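You operate a simulated robot arm through the tools that you are given. There is no shell and no other tool. Be economical: measure what you need, move in short steps, check, and stop when the job is done.

You run a simulated two-armed robot. Do the job below in one go: nothing can be reset, and whatever is moved stays where it is left.

## Task
Unseal the white tub and make the cube in it ready to press.
Fine: lid on the bench, cube in the press nest, lid pressed home again; guard shut, then the blue valve; don't pump.

It is judged by the outcome, as a careful person would: the job done as asked, and still so three seconds after it is handed in. It fails if anything else is knocked over, pushed out of place, dropped, spilled or broken. A push-on lid holds only when it is set on centred and level and pressed home; a screw cap is set on level and turned clockwise until tight.

## Robot
Two 7-joint arms with fingered hands on one trunk that stands fixed in place. Base frame: the origin is at the foot of the trunk, x ahead of it, y to its left, z up. Readings come in m, rad, newtons and seconds.
The left shoulder is at [0.07, 0.142, 1.214], the right one opposite. With the tool pointing down near the work surface each hand reaches from about 0.38 to 0.78 m from the base axis, measured 20 degrees to its own side. Payload 3.6 kg a hand.
The TCP of each hand is the grasp point between the finger pads, 0.025 m short of the fingertips. In the tool frame z runs along the fingers and y along their closing line. Largest opening 0.088 m; the body of the gripper starts 0.029 m behind the TCP. The gripper is a hand of 5 fingers: y runs from the thumb to the fingers, the wrist lies at [-0.013, -0.097, -0.162] in the tool frame, and closing takes about 1.5 s.
Orientation is that of the tool frame in the base frame, as [roll, pitch, yaw] about the fixed x, y, z axes, in that order (R = Rz(yaw) Ry(pitch) Rx(roll)). With the fingers straight down and the wrist toward the robot, the tool's x, y and z point along [0, 1, 0], [1, 0, 0] and [0, 0, -1] of the base frame.

## Interface
- The arms move only by the tool jog_arm. It takes "left_rows", "right_rows" or both (then of equal length, played together; a hand with none holds still); each is a list that holds one entry, the list of rows, each a list of 7 numbers: the turn, a rotation vector about the tool's x, y, z in rad, then the shift along the tool's x, y, z in m, then the closure in counts, from 0 (fully open) to 255 (shut). In form: [[[ax, ay, az, x, y, z, jaw], ...]]. A call has 1 to 10 rows; each row shifts and turns the commanded pose from where the row before left it, along the tool's axes as they then stand. Each row takes 0.2 s and may step no farther than 0.05 m and 0.15 rad from the row before; otherwise, or with a gripper value out of range, the whole call is refused. Where a pose cannot be reached the arm comes as near as it can. A force on the tool above 50 N (or 10 N above the force at the start of the call, whichever is more), or a blocked arm, ends the call early, and 0.2 s more pass. Each finger travels about 0.072 m/s and halts on what it meets, pressing with about 23 N; the grip force reading is that of the motor and also rises with nothing between the fingers. The clock runs only during rows and for 0.2 s after the last one: add rows that do not move to give the fingers time. The reply holds the time, the measured pose of the TCP, the force on the tool along the base axes, the opening and the grip force, in the units named above and with some noise, with the torque about the TCP (base axes, N m) and any sound that the robot's microphone picked up, and new pictures: "views" is both (left out), scene, wrist or none (wrist: the cameras of the hands that moved).
- Cameras (640 x 400 px; columns grow to the right, rows downward): "scene" is now at [0.1194, -0.0438, 1.4229]; the picture's right is [-0.63, -0.77, 0.00], its down [-0.52, 0.43, -0.74] and it looks along [0.57, -0.47, -0.67] (base axes); focal length 308 px, centre (320, 200). "left" rides on the left gripper at [-0.059, -0.079, -0.105] in its tool frame; the picture's right is [-0.73, -0.32, 0.61], its down [0.62, -0.68, 0.38] and it looks along [0.29, 0.66, 0.70] (tool axes); focal length 234 px, centre (320, 200). "right" rides on the right gripper at [0.059, -0.079, -0.105] in its tool frame; the picture's right is [-0.73, 0.32, -0.61], its down [-0.62, -0.68, 0.38] and it looks along [-0.29, 0.66, 0.70] (tool axes); focal length 234 px, centre (320, 200). There is no depth. A picture from a camera that has moved, and an enlarged one, comes with that camera's place and axes in the base frame and with its lens. The place of the scene camera against the robot may be out by one fixed shift of up to 0.018 m in any direction.
- lift_body(by): slides the trunk up (or, below 0, down) by that many m; the arms and the scene camera ride with it, the base frame stays. It gives what a move gives, with no picture.
- grasp_type(shape, hand): the hand has 5 fingers and takes this shape, open, in about a second: jaw (thumb against the fingers, like two jaws); tri (thumb and two fingers); tip (a fingertip pinch); poke (one finger out to press); point (the index stretched); flat (the hand flat); cup (the hand cupped); fist (a fist). The gripper value then closes the fingers along that shape, each until it touches; the sizes above hold for jaw. It gives what a move gives, with no picture.
- turn_head(pan, tilt): turns the head with the scene camera to pan (to the left, within 1.501 rad either way) and tilt (down, from -0.506 to 1.204), counted from straight ahead of the robot. It gives what a move gives, and a new picture of the scene camera.
- enlarge(camera, box): a new picture of the part [left, top, right, bottom] of that camera's present view, enlarged. It takes no simulated time.
- job_done(): hands the job in; it is judged then, once.

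Work in short steps. Places have to be worked out from the pictures, the camera data and where the tool is seen: move nearer, look again, correct. Check each grasp and each placing, and mend what went wrong. You have 120 turns and 200 pictures in all, those below and enlarged ones among them. Open the grippers and draw the arms clear of the work before you hand the job in, unless the task says otherwise; then end with one line.

The tools are called after "Emit:" by a JSON object that holds its "method" and its "body". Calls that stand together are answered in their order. jog_arm: Moves the arms, as the interface text tells. Its arguments: {"type":"object","properties":{"left_rows":{"type":"array"},"right_rows":{"type":"array"},"views":{"type":"string","enum":["both","scene","wrist","none"]}},"required":[]} The other tools are called the same way: lift_body (by) slides the trunk up or down; grasp_type (shape, hand) gives the hand a shape; turn_head (pan, tilt) turns the head that bears the scene camera; enlarge (camera, box) takes an enlarged picture of a part of a camera's view; job_done () hands the job in.

At the start:

```text
clock: 0.0
left_tool_pos: [0.4014, -0.0803, 1.2412]
left_tcp_rot: [3.141, 0.0, 1.572]
left_wrist_force: [1.0, 0.4, 0.2]
left_wrist_torque: [0.0, -0.01, -0.03]
left_gripper_width: 0.0878
left_grasp_force: 0.1
left_shape: jaw
right_tool_pos: [0.3428, -0.4528, 1.1883]
right_tcp_rot: [-3.141, 0.0, 1.573]
right_wrist_force: [-0.4, -0.3, 0.3]
right_wrist_torque: [0.0, 0.02, 0.01]
right_gripper_width: 0.0875
right_grasp_force: 0.0
right_shape: jaw
trunk travel left (down, up): [-0.75, 0.19]
head pan, tilt: [-0.686, 0.738]
```

scene: 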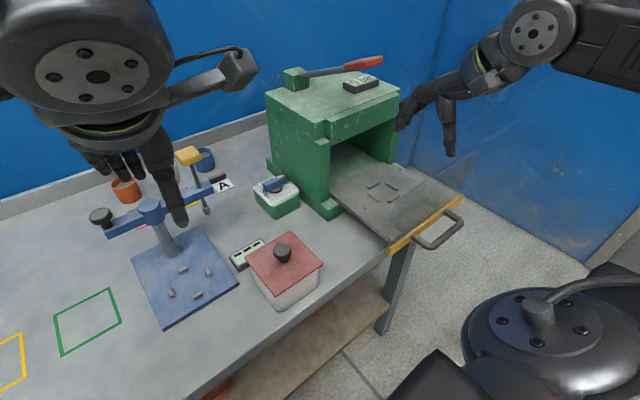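
right: 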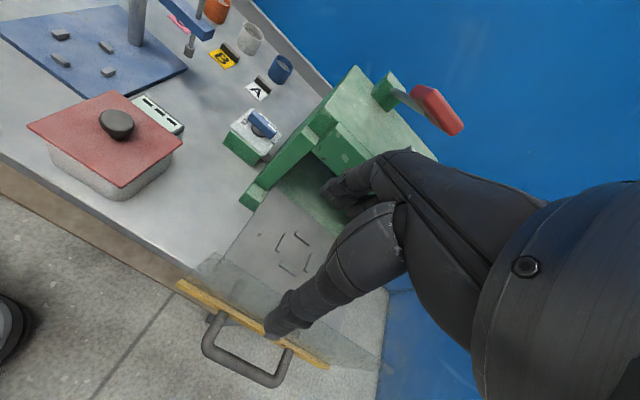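
left: 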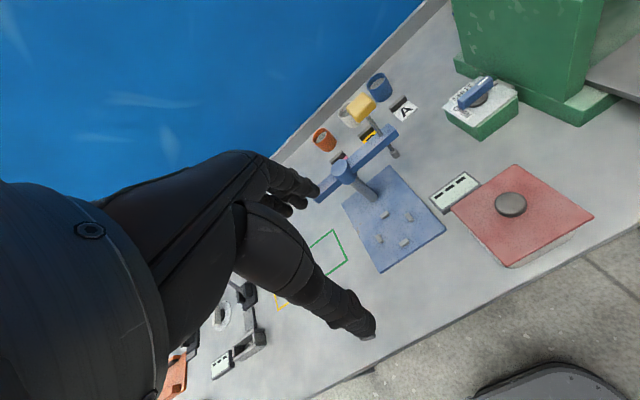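

I'll take a closer look at the press, valve and tub first.

Emit:
{"method": "enlarge", "body": {"camera": "scene", "box": [230, 40, 480, 310]}}

Emit:
{"method": "enlarge", "body": {"camera": "right", "box": [0, 50, 400, 400]}}

```text
1.48 times, centred on (355, 175) of scene
camera zoom: at [0.1194, -0.0438, 1.4229], right [-0.63, -0.77, 0.0], down [-0.52, 0.43, -0.74], along [0.57, -0.47, -0.67], focal length 456 px, centre (268, 237)
```

zoom: 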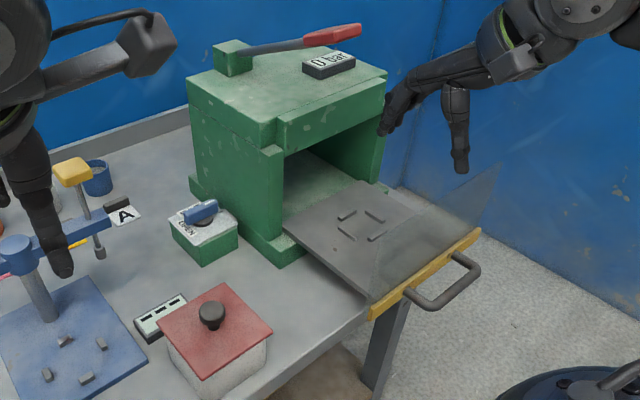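

```text
1.14 times, centred on (200, 225) of right
camera zoom: at [0.263, -0.3936, 1.2928], right [0.32, -0.73, 0.61], down [-0.68, -0.62, -0.38], along [0.66, -0.29, -0.7], focal length 268 px, centre (457, 171)
```

zoom: 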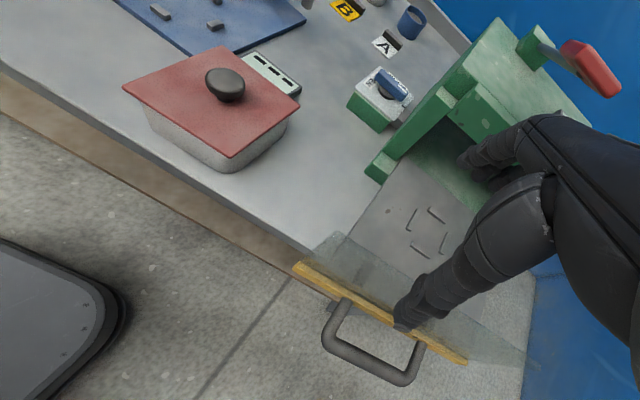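

The knob triangulates to about (0.442, -0.231, 0.967) on an axis-aligned lid. The bench is at about 0.868, and the nest at about (0.478, -0.551, 0.91) with the guard pane at x≈0.34. I'll draw the left hand away and bring the right hand over the knob, staying high.

Emit:
{"method": "jog_arm", "body": {"left_rows": [[[0, 0, 0, 0.04, 0, 0, 0], [0, 0, 0, 0.04, 0, 0, 0], [0, 0, 0, 0.04, 0, 0, 0], [0, 0, 0, 0.04, 0, 0, 0], [0, 0, 0, 0.04, 0, 0, 0], [0, 0, 0, 0, 0, 0, 0]]], "right_rows": [[[0, 0, 0, 0.037, 0.015, 0, 0], [0, 0, 0, 0.037, 0.015, 0, 0], [0, 0, 0, 0.037, 0.015, 0.02, 0], [0, 0, 0, 0.037, 0.015, 0.02, 0], [0, 0, 0, 0.037, 0.015, 0.02, 0], [0, 0, 0, 0.037, 0.015, 0.02, 0]]]}}

```text
clock: 1.4
left_tool_pos: [0.4031, 0.1185, 1.2403]
left_tcp_rot: [-3.14, 0.001, 1.574]
left_wrist_force: [-0.5, -0.3, -0.3]
left_wrist_torque: [0.0, -0.01, -0.01]
left_gripper_width: 0.0876
left_grasp_force: 0.1
left_shape: jaw
right_tool_pos: [0.4337, -0.2282, 1.1091]
right_tcp_rot: [-3.14, 0.002, 1.572]
right_wrist_force: [0.1, -0.5, -0.2]
right_wrist_torque: [-0.02, 0.04, 0.02]
right_gripper_width: 0.0878
right_grasp_force: 0.0
right_shape: jaw
trunk travel left (down, up): [-0.75, 0.19]
head pan, tilt: [-0.686, 0.738]
camera scene: at [0.1219, -0.0422, 1.4226], right [-0.63, -0.77, 0.0], down [-0.52, 0.43, -0.74], along [0.57, -0.47, -0.67], focal length 308 px, centre (320, 200)
camera right: at [0.3542, -0.1695, 1.2134], right [0.33, -0.72, 0.61], down [-0.68, -0.63, -0.38], along [0.66, -0.29, -0.7], focal length 234 px, centre (320, 200)
camera left: at [0.3237, 0.0619, 1.3469], right [-0.32, -0.73, -0.61], down [-0.68, 0.62, -0.38], along [0.65, 0.29, -0.7], focal length 234 px, centre (320, 200)
```

scene: 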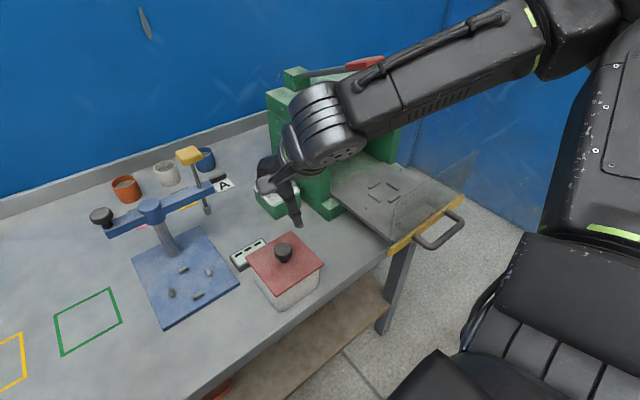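
right: 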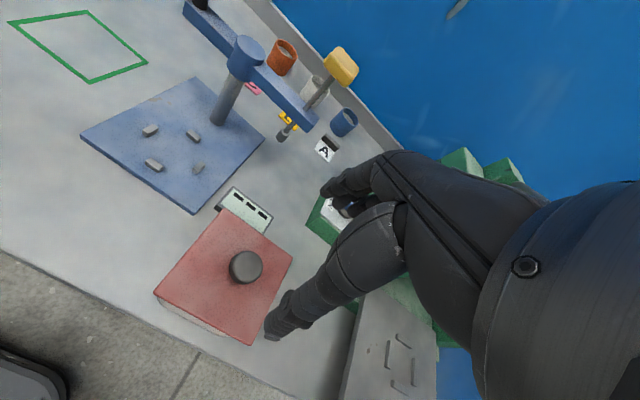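
left: 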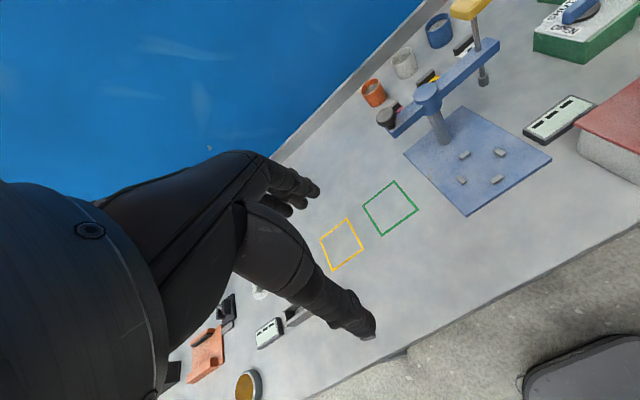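

The new view confirms the knob at (0.443, -0.230). I'm centring over it and coming down to just above the lid.

Emit:
{"method": "jog_arm", "body": {"right_rows": [[[0, 0, 0, -0.001, 0.005, 0.02, 0], [0, 0, 0, -0.001, 0.004, 0.03, 0], [0, 0, 0, 0, 0, 0.03, 0], [0, 0, 0, 0, 0, 0.03, 0], [0, 0, 0, 0, 0, 0.01, 0], [0, 0, 0, 0, 0, 0, 0]]]}}

```text
clock: 2.8
left_tool_pos: [0.402, 0.1172, 1.2429]
left_tcp_rot: [-3.141, 0.001, 1.574]
left_wrist_force: [0.4, 0.7, 0.0]
left_wrist_torque: [0.02, 0.0, 0.02]
left_gripper_width: 0.0877
left_grasp_force: 0.1
left_shape: jaw
right_tool_pos: [0.4421, -0.2305, 0.9892]
right_tcp_rot: [3.141, -0.002, 1.572]
right_wrist_force: [-0.3, -0.6, 0.4]
right_wrist_torque: [0.02, -0.03, 0.0]
right_gripper_width: 0.0876
right_grasp_force: 0.1
right_shape: jaw
trunk travel left (down, up): [-0.75, 0.19]
head pan, tilt: [-0.686, 0.738]
camera scene: at [0.119, -0.0438, 1.4229], right [-0.63, -0.77, 0.0], down [-0.52, 0.43, -0.74], along [0.57, -0.47, -0.67], focal length 308 px, centre (320, 200)
camera right: at [0.3617, -0.1714, 1.095], right [0.32, -0.73, 0.61], down [-0.68, -0.62, -0.38], along [0.66, -0.29, -0.7], focal length 234 px, centre (320, 200)
```

scene: 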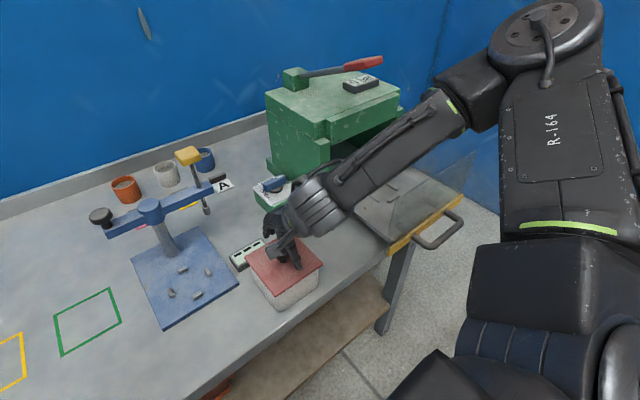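
right: 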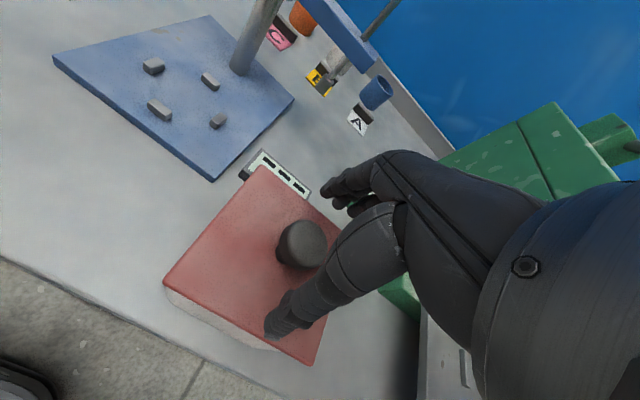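

The knob sits between thumb and fingers as predicted. I'll come down a little more and close on it.

Emit:
{"method": "jog_arm", "body": {"right_rows": [[[0, 0, 0, 0, 0, 0.007, 0], [0, 0, 0, 0, 0, 0.006, 0], [0, 0, 0, 0, 0, 0, 120], [0, 0, 0, 0, 0, 0, 255], [0, 0, 0, 0, 0, 0, 255], [0, 0, 0, 0, 0, 0, 255], [0, 0, 0, 0, 0, 0, 255], [0, 0, 0, 0, 0, 0, 255]]]}}

```text
clock: 4.6
left_tool_pos: [0.4011, 0.1187, 1.2423]
left_tcp_rot: [-3.141, -0.001, 1.573]
left_wrist_force: [-0.7, -0.4, -0.6]
left_wrist_torque: [-0.02, 0.02, 0.0]
left_gripper_width: 0.0878
left_grasp_force: 0.0
left_shape: jaw
right_tool_pos: [0.4418, -0.2311, 0.9779]
right_tcp_rot: [-3.141, 0.0, 1.573]
right_wrist_force: [1.0, 0.2, -0.6]
right_wrist_torque: [0.06, -0.03, -0.02]
right_gripper_width: 0.0255
right_grasp_force: 22.6
right_shape: jaw
trunk travel left (down, up): [-0.75, 0.19]
head pan, tilt: [-0.686, 0.738]
heard: snap
camera scene: at [0.1194, -0.0437, 1.4229], right [-0.63, -0.77, 0.0], down [-0.52, 0.43, -0.74], along [0.57, -0.47, -0.67], focal length 308 px, centre (320, 200)
camera right: at [0.3612, -0.1728, 1.0812], right [0.32, -0.73, 0.61], down [-0.68, -0.62, -0.38], along [0.66, -0.29, -0.7], focal length 234 px, centre (320, 200)
```

scene: 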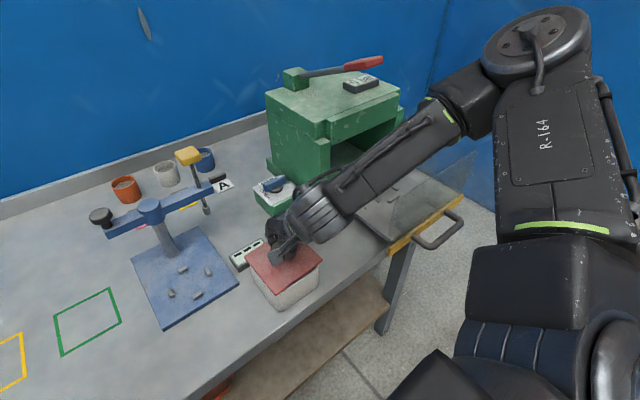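
right: 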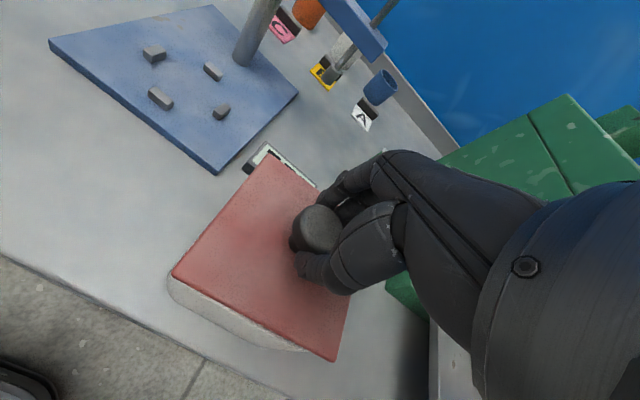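

The grip holds the knob (0.0255 m, 22.6 N), and a snap was heard, so the lid seal may have let go. I'm lifting slowly to see if only the lid comes.

Emit:
{"method": "jog_arm", "body": {"right_rows": [[[0, 0, 0, 0, 0, -0.008, 255], [0, 0, 0, 0, 0, -0.008, 255], [0, 0, 0, 0, 0, -0.008, 255], [0, 0, 0, 0, 0, -0.004, 255]]]}}

Emit:
{"method": "enlarge", "body": {"camera": "scene", "box": [210, 200, 370, 320]}}

```text
clock: 5.6
left_tool_pos: [0.4017, 0.1178, 1.2428]
left_tcp_rot: [3.141, 0.0, 1.572]
left_wrist_force: [-0.4, -0.3, 0.0]
left_wrist_torque: [-0.03, 0.0, -0.03]
left_gripper_width: 0.0878
left_grasp_force: 0.1
left_shape: jaw
right_tool_pos: [0.4418, -0.2307, 1.0039]
right_tcp_rot: [3.141, -0.001, 1.574]
right_wrist_force: [0.4, 0.2, -1.3]
right_wrist_torque: [0.04, -0.01, -0.01]
right_gripper_width: 0.0253
right_grasp_force: 23.3
right_shape: jaw
trunk travel left (down, up): [-0.75, 0.19]
head pan, tilt: [-0.686, 0.738]
camera scene: at [0.1194, -0.0436, 1.4229], right [-0.63, -0.77, 0.0], down [-0.52, 0.43, -0.74], along [0.57, -0.47, -0.67], focal length 308 px, centre (320, 200)
camera right: at [0.3621, -0.1727, 1.1084], right [0.32, -0.73, 0.61], down [-0.68, -0.62, -0.38], along [0.66, -0.29, -0.7], focal length 234 px, centre (320, 200)
```

scene: 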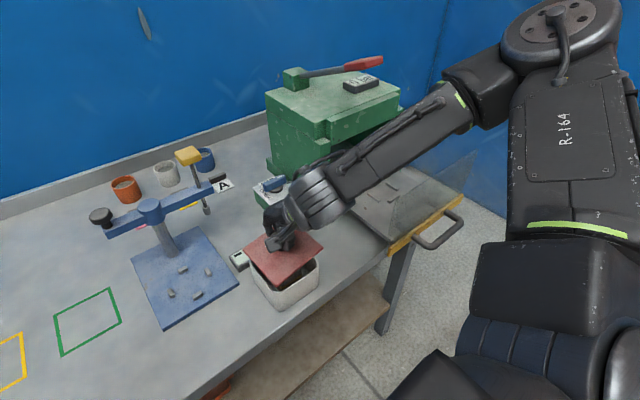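
right: 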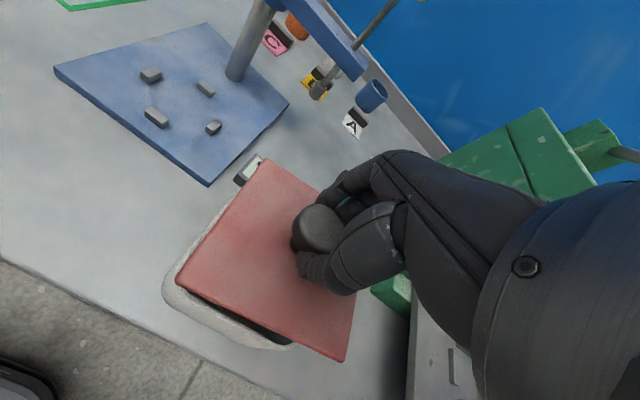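

```text
3.33 times, centred on (290, 260) of scene
camera zoom: at [0.1194, -0.0436, 1.4229], right [-0.63, -0.77, 0.0], down [-0.52, 0.43, -0.74], along [0.57, -0.47, -0.67], focal length 1026 px, centre (420, 0)
```

zoom: 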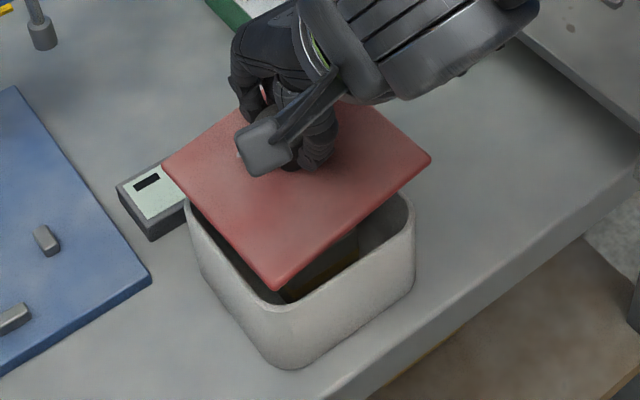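

The lid came away cleanly and the tub stayed put. The clear bench in front-left, around (0.45, 0.075), suits the lid. I'm moving the left arm farther off and carrying the lid there.

Emit:
{"method": "jog_arm", "body": {"left_rows": [[[0, 0, 0, 0.04, 0, 0, 0], [0, 0, 0, 0.04, 0, 0, 0], [0, 0, 0, 0.04, 0, 0, 0], [0, 0, 0, 0.04, 0, 0, 0], [0, 0, 0, 0.04, 0, 0, 0], [0, 0, 0, 0.03, 0, 0, 0], [0, 0, 0, 0, 0, 0, 0], [0, 0, 0, 0, 0, 0, 0], [0, 0, 0, 0, 0, 0, 0]]], "right_rows": [[[0, 0, 0, 0, 0, -0.03, 255], [0, 0, 0, 0, 0, -0.02, 255], [0, 0, 0, 0.044, 0.001, 0, 255], [0, 0, 0, 0.044, 0.001, 0, 255], [0, 0, 0, 0.044, 0.001, 0, 255], [0, 0, 0, 0.044, 0.001, 0, 255], [0, 0, 0, 0.044, 0.001, 0, 255], [0, 0, 0, 0.044, 0.001, 0, 255], [0, 0, 0, 0.042, 0.002, 0, 255]]]}}

```text
clock: 7.6
left_tool_pos: [0.4249, 0.3398, 1.235]
left_tcp_rot: [-3.14, 0.003, 1.57]
left_wrist_force: [-0.6, 0.1, 0.1]
left_wrist_torque: [-0.01, 0.0, -0.01]
left_gripper_width: 0.0878
left_grasp_force: 0.0
left_shape: jaw
left hand out of reach, approached as far as the arm can: row 5, 6
right_tool_pos: [0.4413, -0.0585, 1.0839]
right_tcp_rot: [-3.139, 0.001, 1.572]
right_wrist_force: [0.7, 0.6, 1.0]
right_wrist_torque: [0.0, 0.01, 0.0]
right_gripper_width: 0.0253
right_grasp_force: 22.7
right_shape: jaw
right hand out of reach, approached as far as the arm can: row 6, 7, 8, 9
trunk travel left (down, up): [-0.75, 0.19]
head pan, tilt: [-0.686, 0.738]
camera scene: at [0.1201, -0.0434, 1.4228], right [-0.63, -0.77, 0.0], down [-0.52, 0.43, -0.74], along [0.57, -0.47, -0.67], focal length 308 px, centre (320, 200)
camera right: at [0.3614, -0.0001, 1.1886], right [0.32, -0.73, 0.61], down [-0.68, -0.62, -0.38], along [0.66, -0.29, -0.7], focal length 234 px, centre (320, 200)
camera left: at [0.3451, 0.2816, 1.3405], right [-0.32, -0.73, -0.61], down [-0.68, 0.62, -0.38], along [0.66, 0.29, -0.7], focal length 234 px, centre (320, 200)
```

scene: 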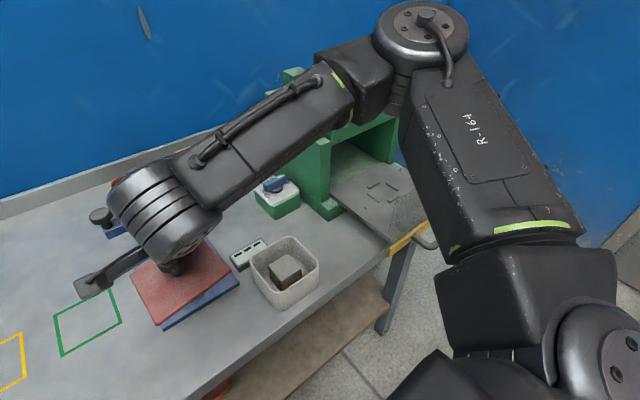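
right: 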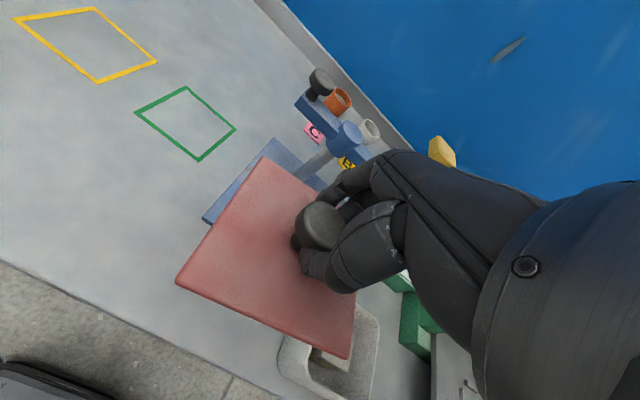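
left: 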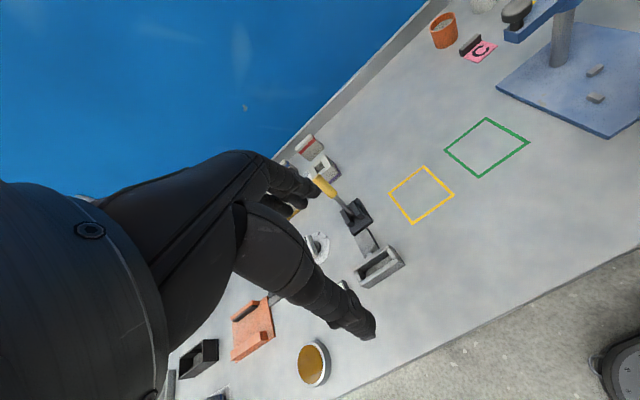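

The right arm's reach ends at y≈-0.06. The bench strip in front of the blue plate (x 0.367 to 0.49) still fits the lid if it's centred at x≈0.428. I'm bringing the command back to there before lowering.

Emit:
{"method": "jog_arm", "body": {"right_rows": [[[0, 0, 0, -0.048, -0.008, 0, 255], [0, 0, 0, -0.048, -0.008, 0, 255], [0, 0, 0, -0.048, -0.006, 0, 255], [0, 0, 0, 0, 0, 0, 255]]]}}

Emit:
{"method": "enlarge", "body": {"camera": "right", "box": [0, 50, 400, 400]}}

```text
clock: 8.6
left_tool_pos: [0.4251, 0.3398, 1.2347]
left_tcp_rot: [-3.141, 0.002, 1.574]
left_wrist_force: [-0.3, 0.5, -0.6]
left_wrist_torque: [-0.01, 0.01, -0.03]
left_gripper_width: 0.0879
left_grasp_force: 0.1
left_shape: jaw
right_tool_pos: [0.4154, -0.2024, 1.0828]
right_tcp_rot: [-3.141, 0.0, 1.573]
right_wrist_force: [0.1, 0.4, -0.3]
right_wrist_torque: [0.02, 0.0, -0.01]
right_gripper_width: 0.0236
right_grasp_force: 23.3
right_shape: jaw
trunk travel left (down, up): [-0.75, 0.19]
head pan, tilt: [-0.686, 0.738]
camera scene: at [0.1202, -0.0428, 1.4228], right [-0.63, -0.77, 0.0], down [-0.52, 0.43, -0.74], along [0.57, -0.47, -0.67], focal length 308 px, centre (320, 200)
camera right: at [0.3348, -0.1436, 1.1886], right [0.32, -0.73, 0.61], down [-0.68, -0.62, -0.38], along [0.66, -0.29, -0.7], focal length 234 px, centre (320, 200)
```

scene: 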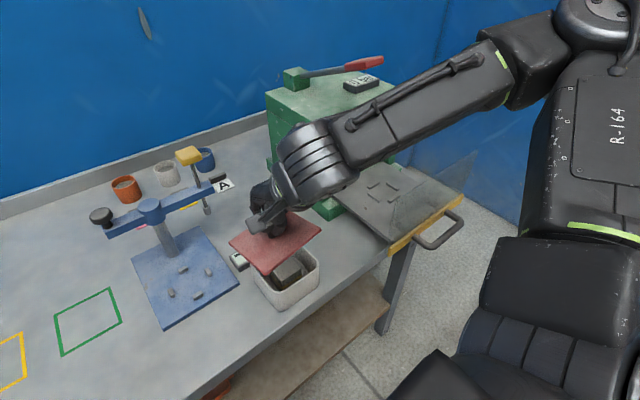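
right: 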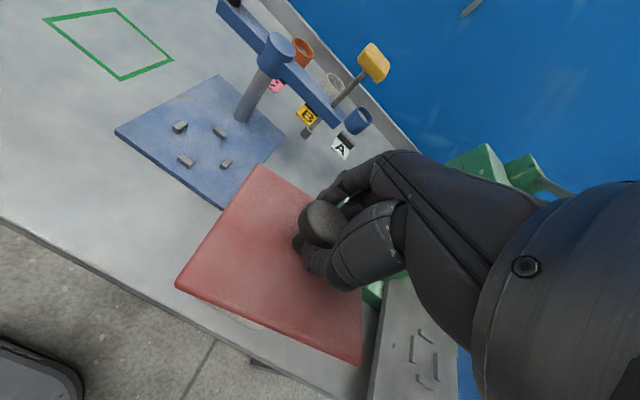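

```text
1.14 times, centred on (200, 225) of right
camera zoom: at [0.3348, -0.1436, 1.1886], right [0.32, -0.73, 0.61], down [-0.68, -0.62, -0.38], along [0.66, -0.29, -0.7], focal length 268 px, centre (457, 171)
```

zoom: 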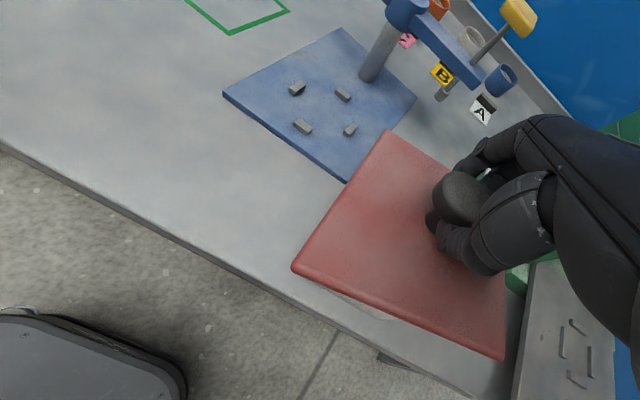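

The command follows the reached pose. I'm now going to (0.428, -0.065) and lowering to about 2 cm above the bench.

Emit:
{"method": "jog_arm", "body": {"right_rows": [[[0, 0, 0, 0.046, 0.004, 0, 255], [0, 0, 0, 0.046, 0.004, 0, 255], [0, 0, 0, 0.045, 0.004, 0, 255], [0, 0, 0, 0, 0, 0.04, 255], [0, 0, 0, 0, 0, 0.04, 255], [0, 0, 0, 0, 0, 0.04, 255], [0, 0, 0, 0, 0, 0.03, 255], [0, 0, 0, 0, 0, 0, 255]]]}}

Emit:
{"method": "enlarge", "body": {"camera": "scene", "box": [100, 180, 340, 330]}}

```text
clock: 10.4
left_tool_pos: [0.423, 0.3394, 1.2355]
left_tcp_rot: [3.14, 0.001, 1.573]
left_wrist_force: [0.0, -1.4, -0.9]
left_wrist_torque: [-0.01, 0.01, 0.05]
left_gripper_width: 0.0878
left_grasp_force: 0.1
left_shape: jaw
right_tool_pos: [0.4275, -0.1144, 0.9638]
right_tcp_rot: [3.141, 0.0, 1.571]
right_wrist_force: [-0.8, 0.2, -0.7]
right_wrist_torque: [0.01, -0.01, 0.02]
right_gripper_width: 0.0232
right_grasp_force: 23.3
right_shape: jaw
right hand out of reach, approached as far as the arm can: row 4, 5, 6, 7
trunk travel left (down, up): [-0.75, 0.19]
head pan, tilt: [-0.686, 0.738]
camera scene: at [0.1192, -0.0431, 1.4229], right [-0.63, -0.77, 0.0], down [-0.52, 0.43, -0.74], along [0.57, -0.47, -0.67], focal length 308 px, centre (320, 200)
camera right: at [0.3469, -0.0554, 1.0693], right [0.32, -0.73, 0.61], down [-0.68, -0.62, -0.38], along [0.66, -0.29, -0.7], focal length 234 px, centre (320, 200)
```

scene: 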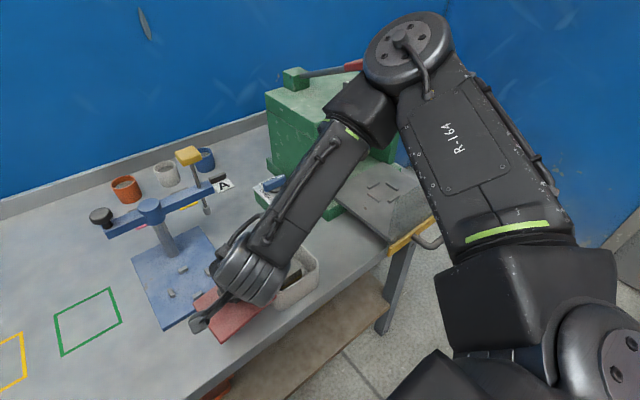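
right: 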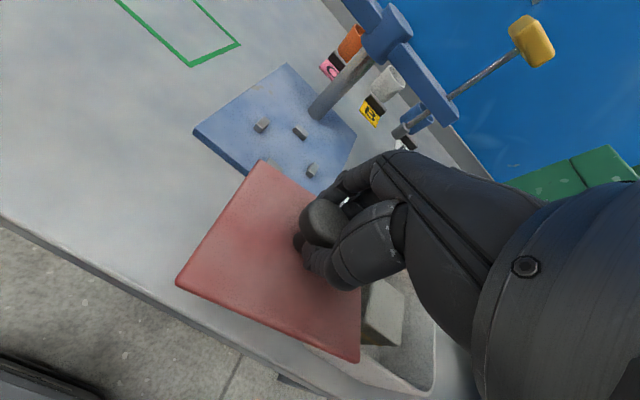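

```text
2.67 times, centred on (220, 255) of scene
camera zoom: at [0.1192, -0.0431, 1.4229], right [-0.63, -0.77, 0.0], down [-0.52, 0.43, -0.74], along [0.57, -0.47, -0.67], focal length 821 px, centre (587, 53)
```

zoom: 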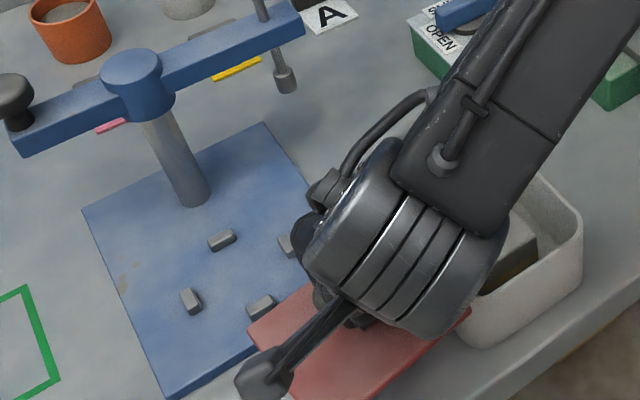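

The arm is too folded here: the wrist is within the shoulder's minimum reach. Raising the trunk adds distance, so I'll do that with the lid held, then come down again.

Emit:
{"method": "lift_body", "body": {"by": 0.17}}

Emit:
{"method": "jog_arm", "body": {"right_rows": [[[0, 0, 0, 0.045, 0.001, 0, 255], [0, 0, 0, 0.005, 0, 0.0, 255], [0, 0, 0, 0, 0, 0.04, 255], [0, 0, 0, 0, 0, 0.04, 255], [0, 0, 0, 0, 0, 0.04, 255], [0, 0, 0, 0, 0, 0.04, 255], [0, 0, 0, 0, 0, 0.03, 255], [0, 0, 0, 0, 0, 0, 255]]]}}

```text
clock: 12.3
left_tool_pos: [0.4235, 0.339, 1.4062]
left_tcp_rot: [3.141, 0.001, 1.571]
left_wrist_force: [0.1, 0.5, 0.5]
left_wrist_torque: [0.04, 0.03, -0.04]
left_gripper_width: 0.0878
left_grasp_force: 0.0
left_shape: jaw
right_tool_pos: [0.426, -0.1143, 1.1348]
right_tcp_rot: [3.14, 0.002, 1.573]
right_wrist_force: [-0.2, 0.3, -0.8]
right_wrist_torque: [-0.01, 0.02, 0.0]
right_gripper_width: 0.0234
right_grasp_force: 23.3
right_shape: jaw
trunk travel left (down, up): [-0.92, 0.02]
head pan, tilt: [-0.686, 0.738]
```

```text
clock: 14.1
left_tool_pos: [0.4236, 0.34, 1.4052]
left_tcp_rot: [-3.141, 0.003, 1.573]
left_wrist_force: [0.1, -0.2, 0.4]
left_wrist_torque: [0.03, 0.0, -0.01]
left_gripper_width: 0.0879
left_grasp_force: 0.0
left_shape: jaw
right_tool_pos: [0.4227, -0.1879, 1.0632]
right_tcp_rot: [-3.141, -0.001, 1.572]
right_wrist_force: [0.5, -0.6, -0.7]
right_wrist_torque: [-0.02, 0.02, 0.0]
right_gripper_width: 0.0229
right_grasp_force: 23.0
right_shape: jaw
right hand out of reach, approached as far as the arm can: row 1, 2, 3, 4, 5, 6, 7
trunk travel left (down, up): [-0.92, 0.02]
head pan, tilt: [-0.686, 0.738]
camera scene: at [0.1194, -0.0433, 1.5929], right [-0.63, -0.77, 0.0], down [-0.52, 0.43, -0.74], along [0.57, -0.47, -0.67], focal length 308 px, centre (320, 200)
camera right: at [0.3436, -0.1298, 1.1671], right [0.33, -0.73, 0.61], down [-0.68, -0.62, -0.38], along [0.66, -0.29, -0.7], focal length 234 px, centre (320, 200)
```

scene: 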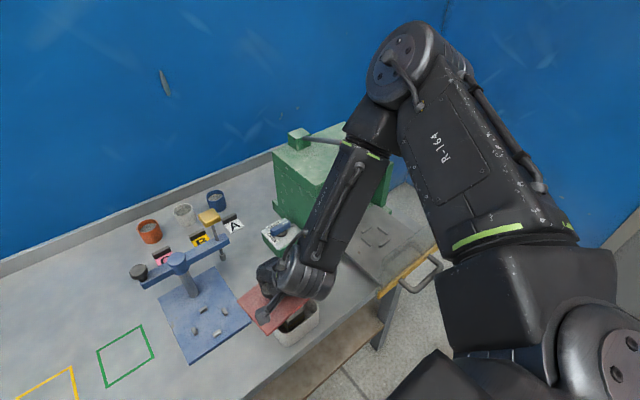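
right: 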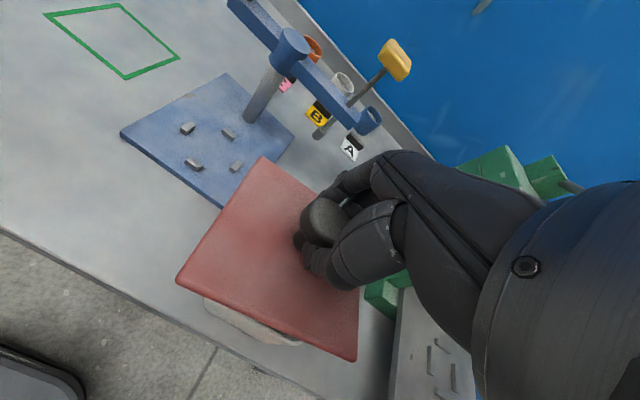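

Raising made it worse, so the limit is in the wrist angle rather than reach. I'll go back to the old trunk height and turn the hand so that the wrist faces the right side (−y), in line with the forearm.

Emit:
{"method": "jog_arm", "body": {"right_rows": [[[0, 0, 0, 0, 0, -0.04, 255], [0, 0, 0, 0, 0, -0.04, 255], [0, 0, 0, 0, 0, -0.04, 255], [0, 0, 0, 0, 0, -0.03, 255], [0, 0, 0, 0, 0, 0, 255]]], "views": "none"}}

Emit:
{"method": "lift_body", "body": {"by": -0.17}}

Emit:
{"method": "jog_arm", "body": {"right_rows": [[[0, 0, -0.15, 0, 0, 0, 255], [0, 0, -0.15, 0, 0, 0, 255], [0, 0, -0.15, 0, 0, 0, 255], [0, 0, -0.15, 0, 0, 0, 255], [0, 0, -0.15, 0, 0, 0, 255], [0, 0, -0.15, 0, 0, 0, 255], [0, 0, -0.15, 0, 0, 0, 255], [0, 0, 0, 0, 0, 0, 255]]], "views": "scene"}}

```text
clock: 15.3
left_tool_pos: [0.423, 0.3393, 1.4053]
left_tcp_rot: [-3.14, 0.0, 1.573]
left_wrist_force: [0.2, 0.8, 0.3]
left_wrist_torque: [0.0, 0.02, 0.03]
left_gripper_width: 0.0876
left_grasp_force: 0.0
left_shape: jaw
right_tool_pos: [0.422, -0.1869, 1.2128]
right_tcp_rot: [-3.14, -0.003, 1.573]
right_wrist_force: [0.0, -0.4, -1.1]
right_wrist_torque: [0.0, 0.03, 0.0]
right_gripper_width: 0.0227
right_grasp_force: 22.8
right_shape: jaw
trunk travel left (down, up): [-0.92, 0.02]
head pan, tilt: [-0.686, 0.738]
```

```text
clock: 17.2
left_tool_pos: [0.424, 0.3391, 1.2366]
left_tcp_rot: [3.14, 0.003, 1.571]
left_wrist_force: [-0.2, 1.0, 0.1]
left_wrist_torque: [0.0, 0.0, 0.01]
left_gripper_width: 0.0878
left_grasp_force: 0.1
left_shape: jaw
right_tool_pos: [0.422, -0.1851, 1.0432]
right_tcp_rot: [3.141, 0.0, 1.571]
right_wrist_force: [0.0, -0.4, -1.2]
right_wrist_torque: [0.03, 0.03, -0.01]
right_gripper_width: 0.0228
right_grasp_force: 23.3
right_shape: jaw
trunk travel left (down, up): [-0.75, 0.19]
head pan, tilt: [-0.686, 0.738]
```

```text
clock: 19.0
left_tool_pos: [0.4235, 0.3416, 1.2347]
left_tcp_rot: [-3.141, 0.003, 1.571]
left_wrist_force: [-0.5, 0.5, 0.8]
left_wrist_torque: [-0.01, -0.02, 0.02]
left_gripper_width: 0.0878
left_grasp_force: 0.1
left_shape: jaw
right_tool_pos: [0.4227, -0.1831, 1.0437]
right_tcp_rot: [-3.14, -0.002, 2.623]
right_wrist_force: [-0.5, -0.3, -0.5]
right_wrist_torque: [-0.01, 0.01, 0.0]
right_gripper_width: 0.0224
right_grasp_force: 23.4
right_shape: jaw
trunk travel left (down, up): [-0.75, 0.19]
head pan, tilt: [-0.686, 0.738]
camera scene: at [0.1193, -0.0411, 1.423], right [-0.63, -0.77, 0.0], down [-0.52, 0.42, -0.74], along [0.57, -0.47, -0.67], focal length 308 px, centre (320, 200)
```

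scene: 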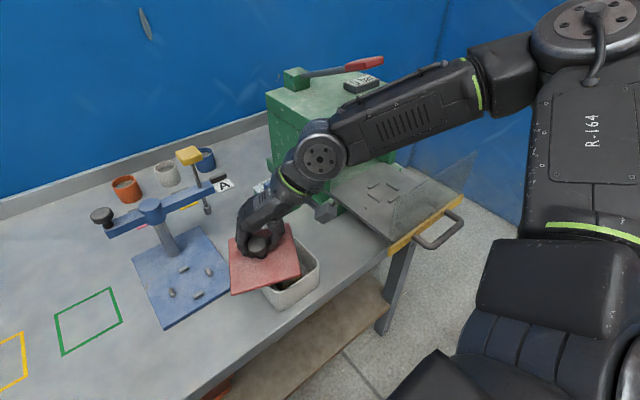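

The turn works. I'm finishing to a full 90° and travelling left at this height.

Emit:
{"method": "jog_arm", "body": {"right_rows": [[[0, 0, -0.15, 0, 0, 0, 255], [0, 0, -0.15, 0, 0, 0, 255], [0, 0, -0.15, 0, 0, 0, 255], [0, 0, -0.07, 0, 0, 0, 255], [0, 0, 0, -0.004, 0.048, 0, 255], [0, 0, 0, -0.004, 0.05, 0, 255], [0, 0, 0, -0.004, 0.05, 0, 255], [0, 0, 0, -0.004, 0.05, 0, 255], [0, 0, 0, -0.004, 0.05, 0, 255], [0, 0, 0, 0, 0, 0, 255]]]}}

```text
refused: row 6 steps farther than a row can; nothing moved
```

Row 6 stepped slightly over the limit, so I'm repeating with smaller steps.

Emit:
{"method": "jog_arm", "body": {"right_rows": [[[0, 0, -0.14, 0, 0.02, 0, 255], [0, 0, -0.14, 0, 0.02, 0, 255], [0, 0, -0.14, 0, 0.02, 0, 255], [0, 0, -0.1, -0.002, 0.02, 0, 255], [0, 0, 0, -0.004, 0.034, 0, 255], [0, 0, 0, -0.004, 0.034, 0, 255], [0, 0, 0, -0.004, 0.034, 0, 255], [0, 0, 0, -0.004, 0.034, 0, 255], [0, 0, 0, -0.004, 0.034, 0, 255], [0, 0, 0, 0, 0, 0, 255]]]}}

```text
clock: 21.2
left_tool_pos: [0.424, 0.339, 1.2361]
left_tcp_rot: [-3.14, -0.001, 1.573]
left_wrist_force: [0.8, 0.1, -0.1]
left_wrist_torque: [0.03, 0.02, 0.03]
left_gripper_width: 0.0876
left_grasp_force: 0.1
left_shape: jaw
right_tool_pos: [0.4383, -0.0105, 1.064]
right_tcp_rot: [3.139, 0.0, 3.142]
right_wrist_force: [-1.0, 0.1, -1.6]
right_wrist_torque: [0.01, -0.01, 0.01]
right_gripper_width: 0.0227
right_grasp_force: 22.9
right_shape: jaw
right hand out of reach, approached as far as the arm can: row 7, 8, 9
trunk travel left (down, up): [-0.75, 0.19]
head pan, tilt: [-0.686, 0.738]
camera scene: at [0.1195, -0.0438, 1.4229], right [-0.63, -0.77, 0.0], down [-0.52, 0.43, -0.74], along [0.57, -0.47, -0.67], focal length 308 px, centre (320, 200)
camera right: at [0.3778, -0.0889, 1.1686], right [0.73, 0.32, 0.61], down [0.62, -0.68, -0.38], along [0.29, 0.66, -0.7], focal length 234 px, centre (320, 200)
```

scene: 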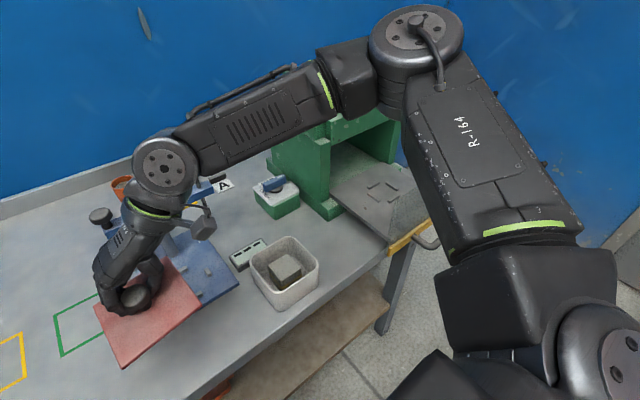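
right: 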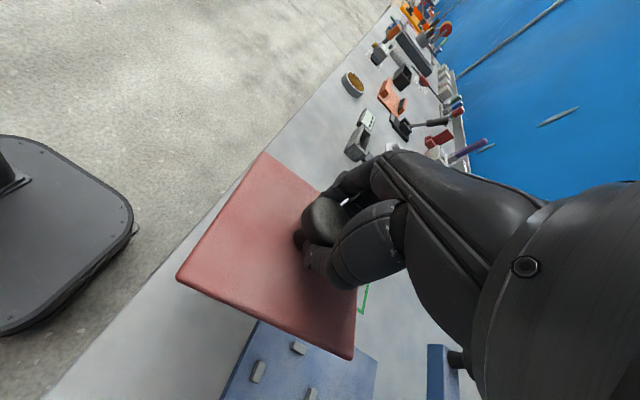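

Now at y≈-0.01 with the wrist swung round. I'm backing off a little to (0.428, -0.05) and lowering.

Emit:
{"method": "jog_arm", "body": {"right_rows": [[[0, 0, 0, 0.005, -0.02, 0, 255], [0, 0, 0, 0.005, -0.02, 0, 255], [0, 0, 0, 0, 0, 0.04, 255], [0, 0, 0, 0, 0, 0.04, 255], [0, 0, 0, 0, 0, 0.03, 255], [0, 0, 0, 0, 0, 0.02, 255], [0, 0, 0, 0, 0, 0, 255]]]}}

```text
clock: 22.8
left_tool_pos: [0.4239, 0.3389, 1.2347]
left_tcp_rot: [-3.141, 0.002, 1.573]
left_wrist_force: [-0.2, 0.7, -0.2]
left_wrist_torque: [0.0, 0.0, -0.01]
left_gripper_width: 0.0878
left_grasp_force: 0.1
left_shape: jaw
right_tool_pos: [0.4163, -0.0667, 0.9511]
right_tcp_rot: [3.141, 0.0, 3.141]
right_wrist_force: [0.4, -0.9, 0.0]
right_wrist_torque: [-0.03, -0.01, -0.01]
right_gripper_width: 0.0222
right_grasp_force: 22.8
right_shape: jaw
right hand out of reach, approached as far as the arm can: row 5, 6
trunk travel left (down, up): [-0.75, 0.19]
head pan, tilt: [-0.686, 0.738]
camera scene: at [0.1197, -0.0431, 1.4229], right [-0.63, -0.77, 0.0], down [-0.52, 0.43, -0.74], along [0.57, -0.47, -0.67], focal length 308 px, centre (320, 200)
camera right: at [0.3575, -0.146, 1.0554], right [0.73, 0.32, 0.61], down [0.62, -0.68, -0.38], along [0.29, 0.66, -0.7], focal length 234 px, centre (320, 200)
```

scene: 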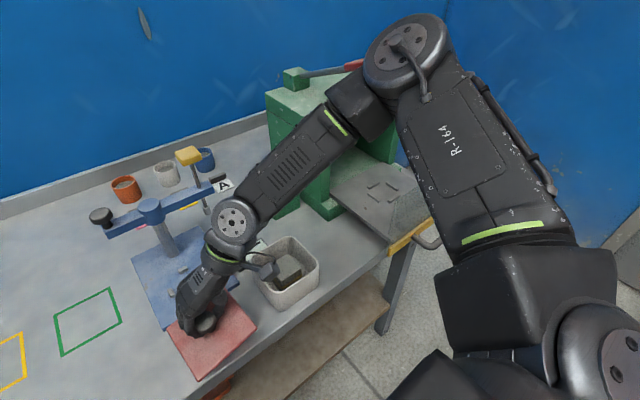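
right: 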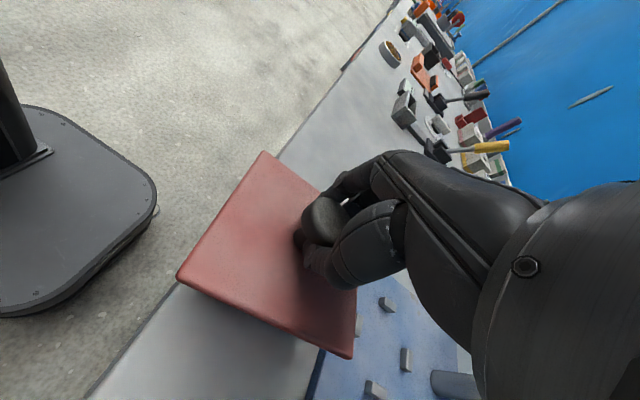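

It's close. I'll shift to (0.429, -0.085), where the arm has more room, and continue down in small steps.

Emit:
{"method": "jog_arm", "body": {"right_rows": [[[0, 0, 0, -0.006, -0.01, 0, 255], [0, 0, 0, -0.007, -0.01, 0, 255], [0, 0, 0, 0, 0, 0.01, 255], [0, 0, 0, 0, 0, 0.01, 255], [0, 0, 0, 0, 0, 0, 255]]], "views": "wrist"}}

```text
clock: 24.0
left_tool_pos: [0.4243, 0.3396, 1.2346]
left_tcp_rot: [-3.14, 0.001, 1.572]
left_wrist_force: [0.6, 1.1, -0.1]
left_wrist_torque: [-0.01, -0.02, -0.01]
left_gripper_width: 0.0876
left_grasp_force: 0.1
left_shape: jaw
right_tool_pos: [0.428, -0.0905, 0.9359]
right_tcp_rot: [-3.141, 0.0, 3.141]
right_wrist_force: [-0.1, 0.4, -0.7]
right_wrist_torque: [-0.03, 0.01, 0.03]
right_gripper_width: 0.0223
right_grasp_force: 22.9
right_shape: jaw
right hand out of reach, approached as far as the arm can: row 4
trunk travel left (down, up): [-0.75, 0.19]
head pan, tilt: [-0.686, 0.738]
camera right: at [0.3685, -0.1689, 1.0401], right [0.73, 0.32, 0.61], down [0.62, -0.68, -0.38], along [0.29, 0.66, -0.7], focal length 234 px, centre (320, 200)
```

right: 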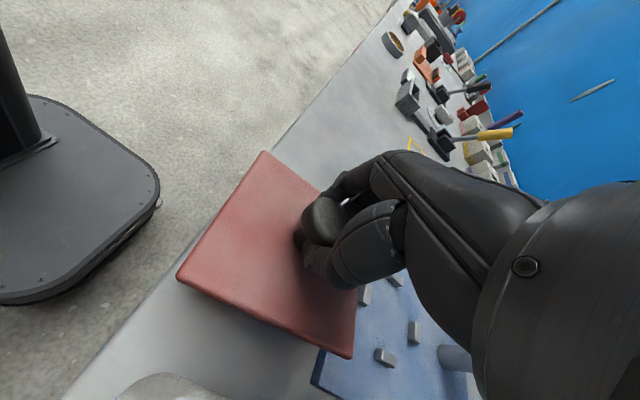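

The trunk itself can lower the hand without straining the arm. I'll take it down 0.022 m.

Emit:
{"method": "lift_body", "body": {"by": -0.022}}

Emit:
{"method": "jog_arm", "body": {"right_rows": [[[0, 0, 0, 0, 0, 0.003, 255], [0, 0, 0, 0, 0, 0.003, 255], [0, 0, 0, 0, 0, 0, 255]]]}}

Emit:
{"method": "enlarge", "body": {"camera": "scene", "box": [130, 240, 330, 390]}}

```text
clock: 24.7
left_tool_pos: [0.4238, 0.3401, 1.2131]
left_tcp_rot: [-3.141, 0.002, 1.573]
left_wrist_force: [-0.3, -0.2, 0.0]
left_wrist_torque: [-0.01, -0.02, -0.02]
left_gripper_width: 0.0875
left_grasp_force: 0.1
left_shape: jaw
right_tool_pos: [0.4275, -0.0895, 0.9129]
right_tcp_rot: [-3.14, 0.001, 3.14]
right_wrist_force: [0.3, -1.2, -0.4]
right_wrist_torque: [0.02, 0.0, 0.01]
right_gripper_width: 0.0223
right_grasp_force: 22.8
right_shape: jaw
trunk travel left (down, up): [-0.728, 0.212]
head pan, tilt: [-0.686, 0.738]
```

```text
clock: 25.5
left_tool_pos: [0.4239, 0.3381, 1.214]
left_tcp_rot: [3.141, 0.002, 1.572]
left_wrist_force: [0.1, 0.0, 0.2]
left_wrist_torque: [0.0, -0.01, 0.01]
left_gripper_width: 0.0877
left_grasp_force: 0.0
left_shape: jaw
right_tool_pos: [0.4257, -0.0917, 0.911]
right_tcp_rot: [3.141, 0.0, 3.14]
right_wrist_force: [-0.3, 0.3, -0.9]
right_wrist_torque: [0.03, 0.02, 0.02]
right_gripper_width: 0.0224
right_grasp_force: 23.2
right_shape: jaw
right hand out of reach, approached as far as the arm can: row 2
trunk travel left (down, up): [-0.728, 0.212]
head pan, tilt: [-0.686, 0.738]
camera scene: at [0.1195, -0.0436, 1.4009], right [-0.63, -0.77, 0.0], down [-0.52, 0.43, -0.74], along [0.57, -0.47, -0.67], focal length 308 px, centre (320, 200)
camera right: at [0.3664, -0.1711, 1.015], right [0.73, 0.32, 0.61], down [0.62, -0.68, -0.38], along [0.29, 0.66, -0.7], focal length 234 px, centre (320, 200)
```

scene: 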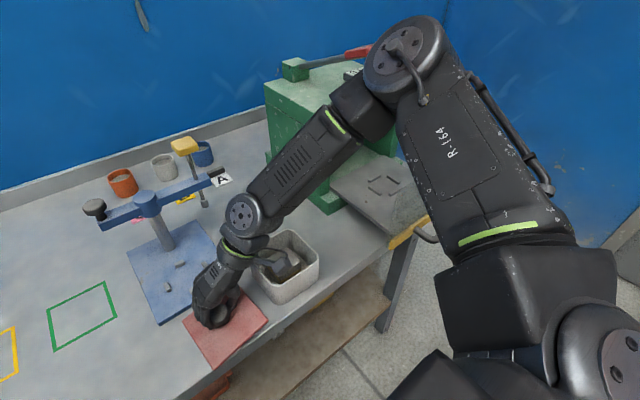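
right: 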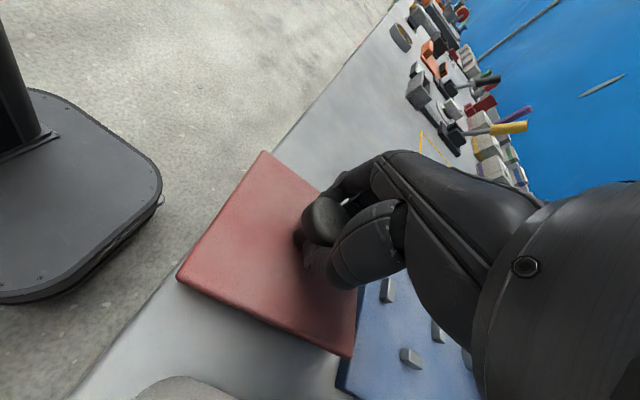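

```text
2.67 times, centred on (230, 315) of scene
camera zoom: at [0.1195, -0.0436, 1.4009], right [-0.63, -0.77, 0.0], down [-0.52, 0.43, -0.74], along [0.57, -0.47, -0.67], focal length 821 px, centre (560, -107)
```

zoom: 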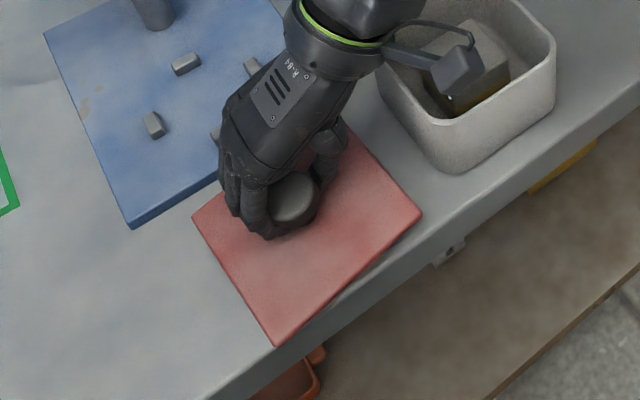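

The lid corner computes to z≈0.887, with the bench about 0.868, so there's about 1 cm of gap. I'll nudge +4 mm in x and lower the trunk 8 mm more.

Emit:
{"method": "jog_arm", "body": {"right_rows": [[[0, 0, 0, -0.004, 0, 0, 255], [0, 0, 0, 0, 0, 0, 255]]], "views": "none"}}

Emit:
{"method": "lift_body", "body": {"by": -0.008}}

Emit:
{"method": "lift_body", "body": {"by": -0.003}}

```text
clock: 26.1
left_tool_pos: [0.4244, 0.3393, 1.2122]
left_tcp_rot: [3.141, 0.003, 1.573]
left_wrist_force: [0.9, 0.5, -0.9]
left_wrist_torque: [0.02, -0.01, -0.01]
left_gripper_width: 0.0876
left_grasp_force: 0.0
left_shape: jaw
right_tool_pos: [0.4291, -0.092, 0.9122]
right_tcp_rot: [3.141, -0.002, 3.141]
right_wrist_force: [0.5, 0.4, -0.9]
right_wrist_torque: [0.01, 0.02, 0.0]
right_gripper_width: 0.0224
right_grasp_force: 23.1
right_shape: jaw
trunk travel left (down, up): [-0.728, 0.212]
head pan, tilt: [-0.686, 0.738]
```

```text
clock: 26.7
left_tool_pos: [0.4238, 0.3399, 1.2067]
left_tcp_rot: [-3.141, 0.002, 1.572]
left_wrist_force: [-0.9, 0.5, 0.1]
left_wrist_torque: [0.03, 0.03, -0.04]
left_gripper_width: 0.0877
left_grasp_force: 0.1
left_shape: jaw
right_tool_pos: [0.4287, -0.0915, 0.9043]
right_tcp_rot: [3.141, 0.0, 3.141]
right_wrist_force: [0.7, 0.0, -1.5]
right_wrist_torque: [0.03, -0.02, 0.01]
right_gripper_width: 0.0225
right_grasp_force: 22.9
right_shape: jaw
trunk travel left (down, up): [-0.72, 0.22]
head pan, tilt: [-0.686, 0.738]
```

```text
clock: 27.2
left_tool_pos: [0.4243, 0.3385, 1.2023]
left_tcp_rot: [-3.141, 0.001, 1.572]
left_wrist_force: [0.3, -0.1, 0.0]
left_wrist_torque: [0.02, 0.0, 0.0]
left_gripper_width: 0.0877
left_grasp_force: 0.1
left_shape: jaw
right_tool_pos: [0.4294, -0.0921, 0.9001]
right_tcp_rot: [3.141, 0.001, 3.141]
right_wrist_force: [1.2, -0.4, 0.7]
right_wrist_torque: [0.06, 0.02, -0.01]
right_gripper_width: 0.0222
right_grasp_force: 22.8
right_shape: jaw
trunk travel left (down, up): [-0.717, 0.223]
head pan, tilt: [-0.686, 0.738]
```

The force changed slightly (-1.5 to +0.7 N), maybe first contact. I'm lowering another 3 mm to see.

Emit:
{"method": "lift_body", "body": {"by": -0.003}}

Emit:
{"method": "enlarge", "body": {"camera": "right", "box": [100, 120, 420, 400]}}

```text
clock: 27.7
left_tool_pos: [0.424, 0.3387, 1.1993]
left_tcp_rot: [-3.141, 0.001, 1.573]
left_wrist_force: [0.9, -0.8, 0.4]
left_wrist_torque: [-0.02, 0.0, 0.03]
left_gripper_width: 0.0874
left_grasp_force: 0.1
left_shape: jaw
right_tool_pos: [0.4291, -0.0922, 0.8997]
right_tcp_rot: [3.139, 0.002, -3.14]
right_wrist_force: [0.4, -0.9, 2.8]
right_wrist_torque: [0.14, 0.01, 0.05]
right_gripper_width: 0.0226
right_grasp_force: 22.9
right_shape: jaw
trunk travel left (down, up): [-0.714, 0.226]
head pan, tilt: [-0.686, 0.738]
```

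```text
1.43 times, centred on (260, 260) of right
camera zoom: at [0.3695, -0.1713, 1.0028], right [0.73, 0.32, 0.61], down [0.62, -0.68, -0.38], along [0.29, 0.66, -0.69], focal length 334 px, centre (406, 114)
```

zoom: 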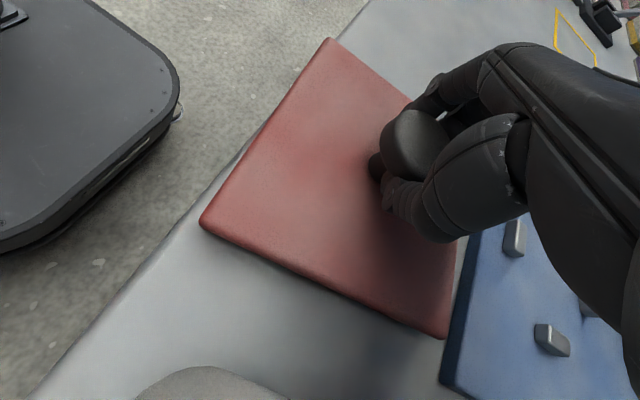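

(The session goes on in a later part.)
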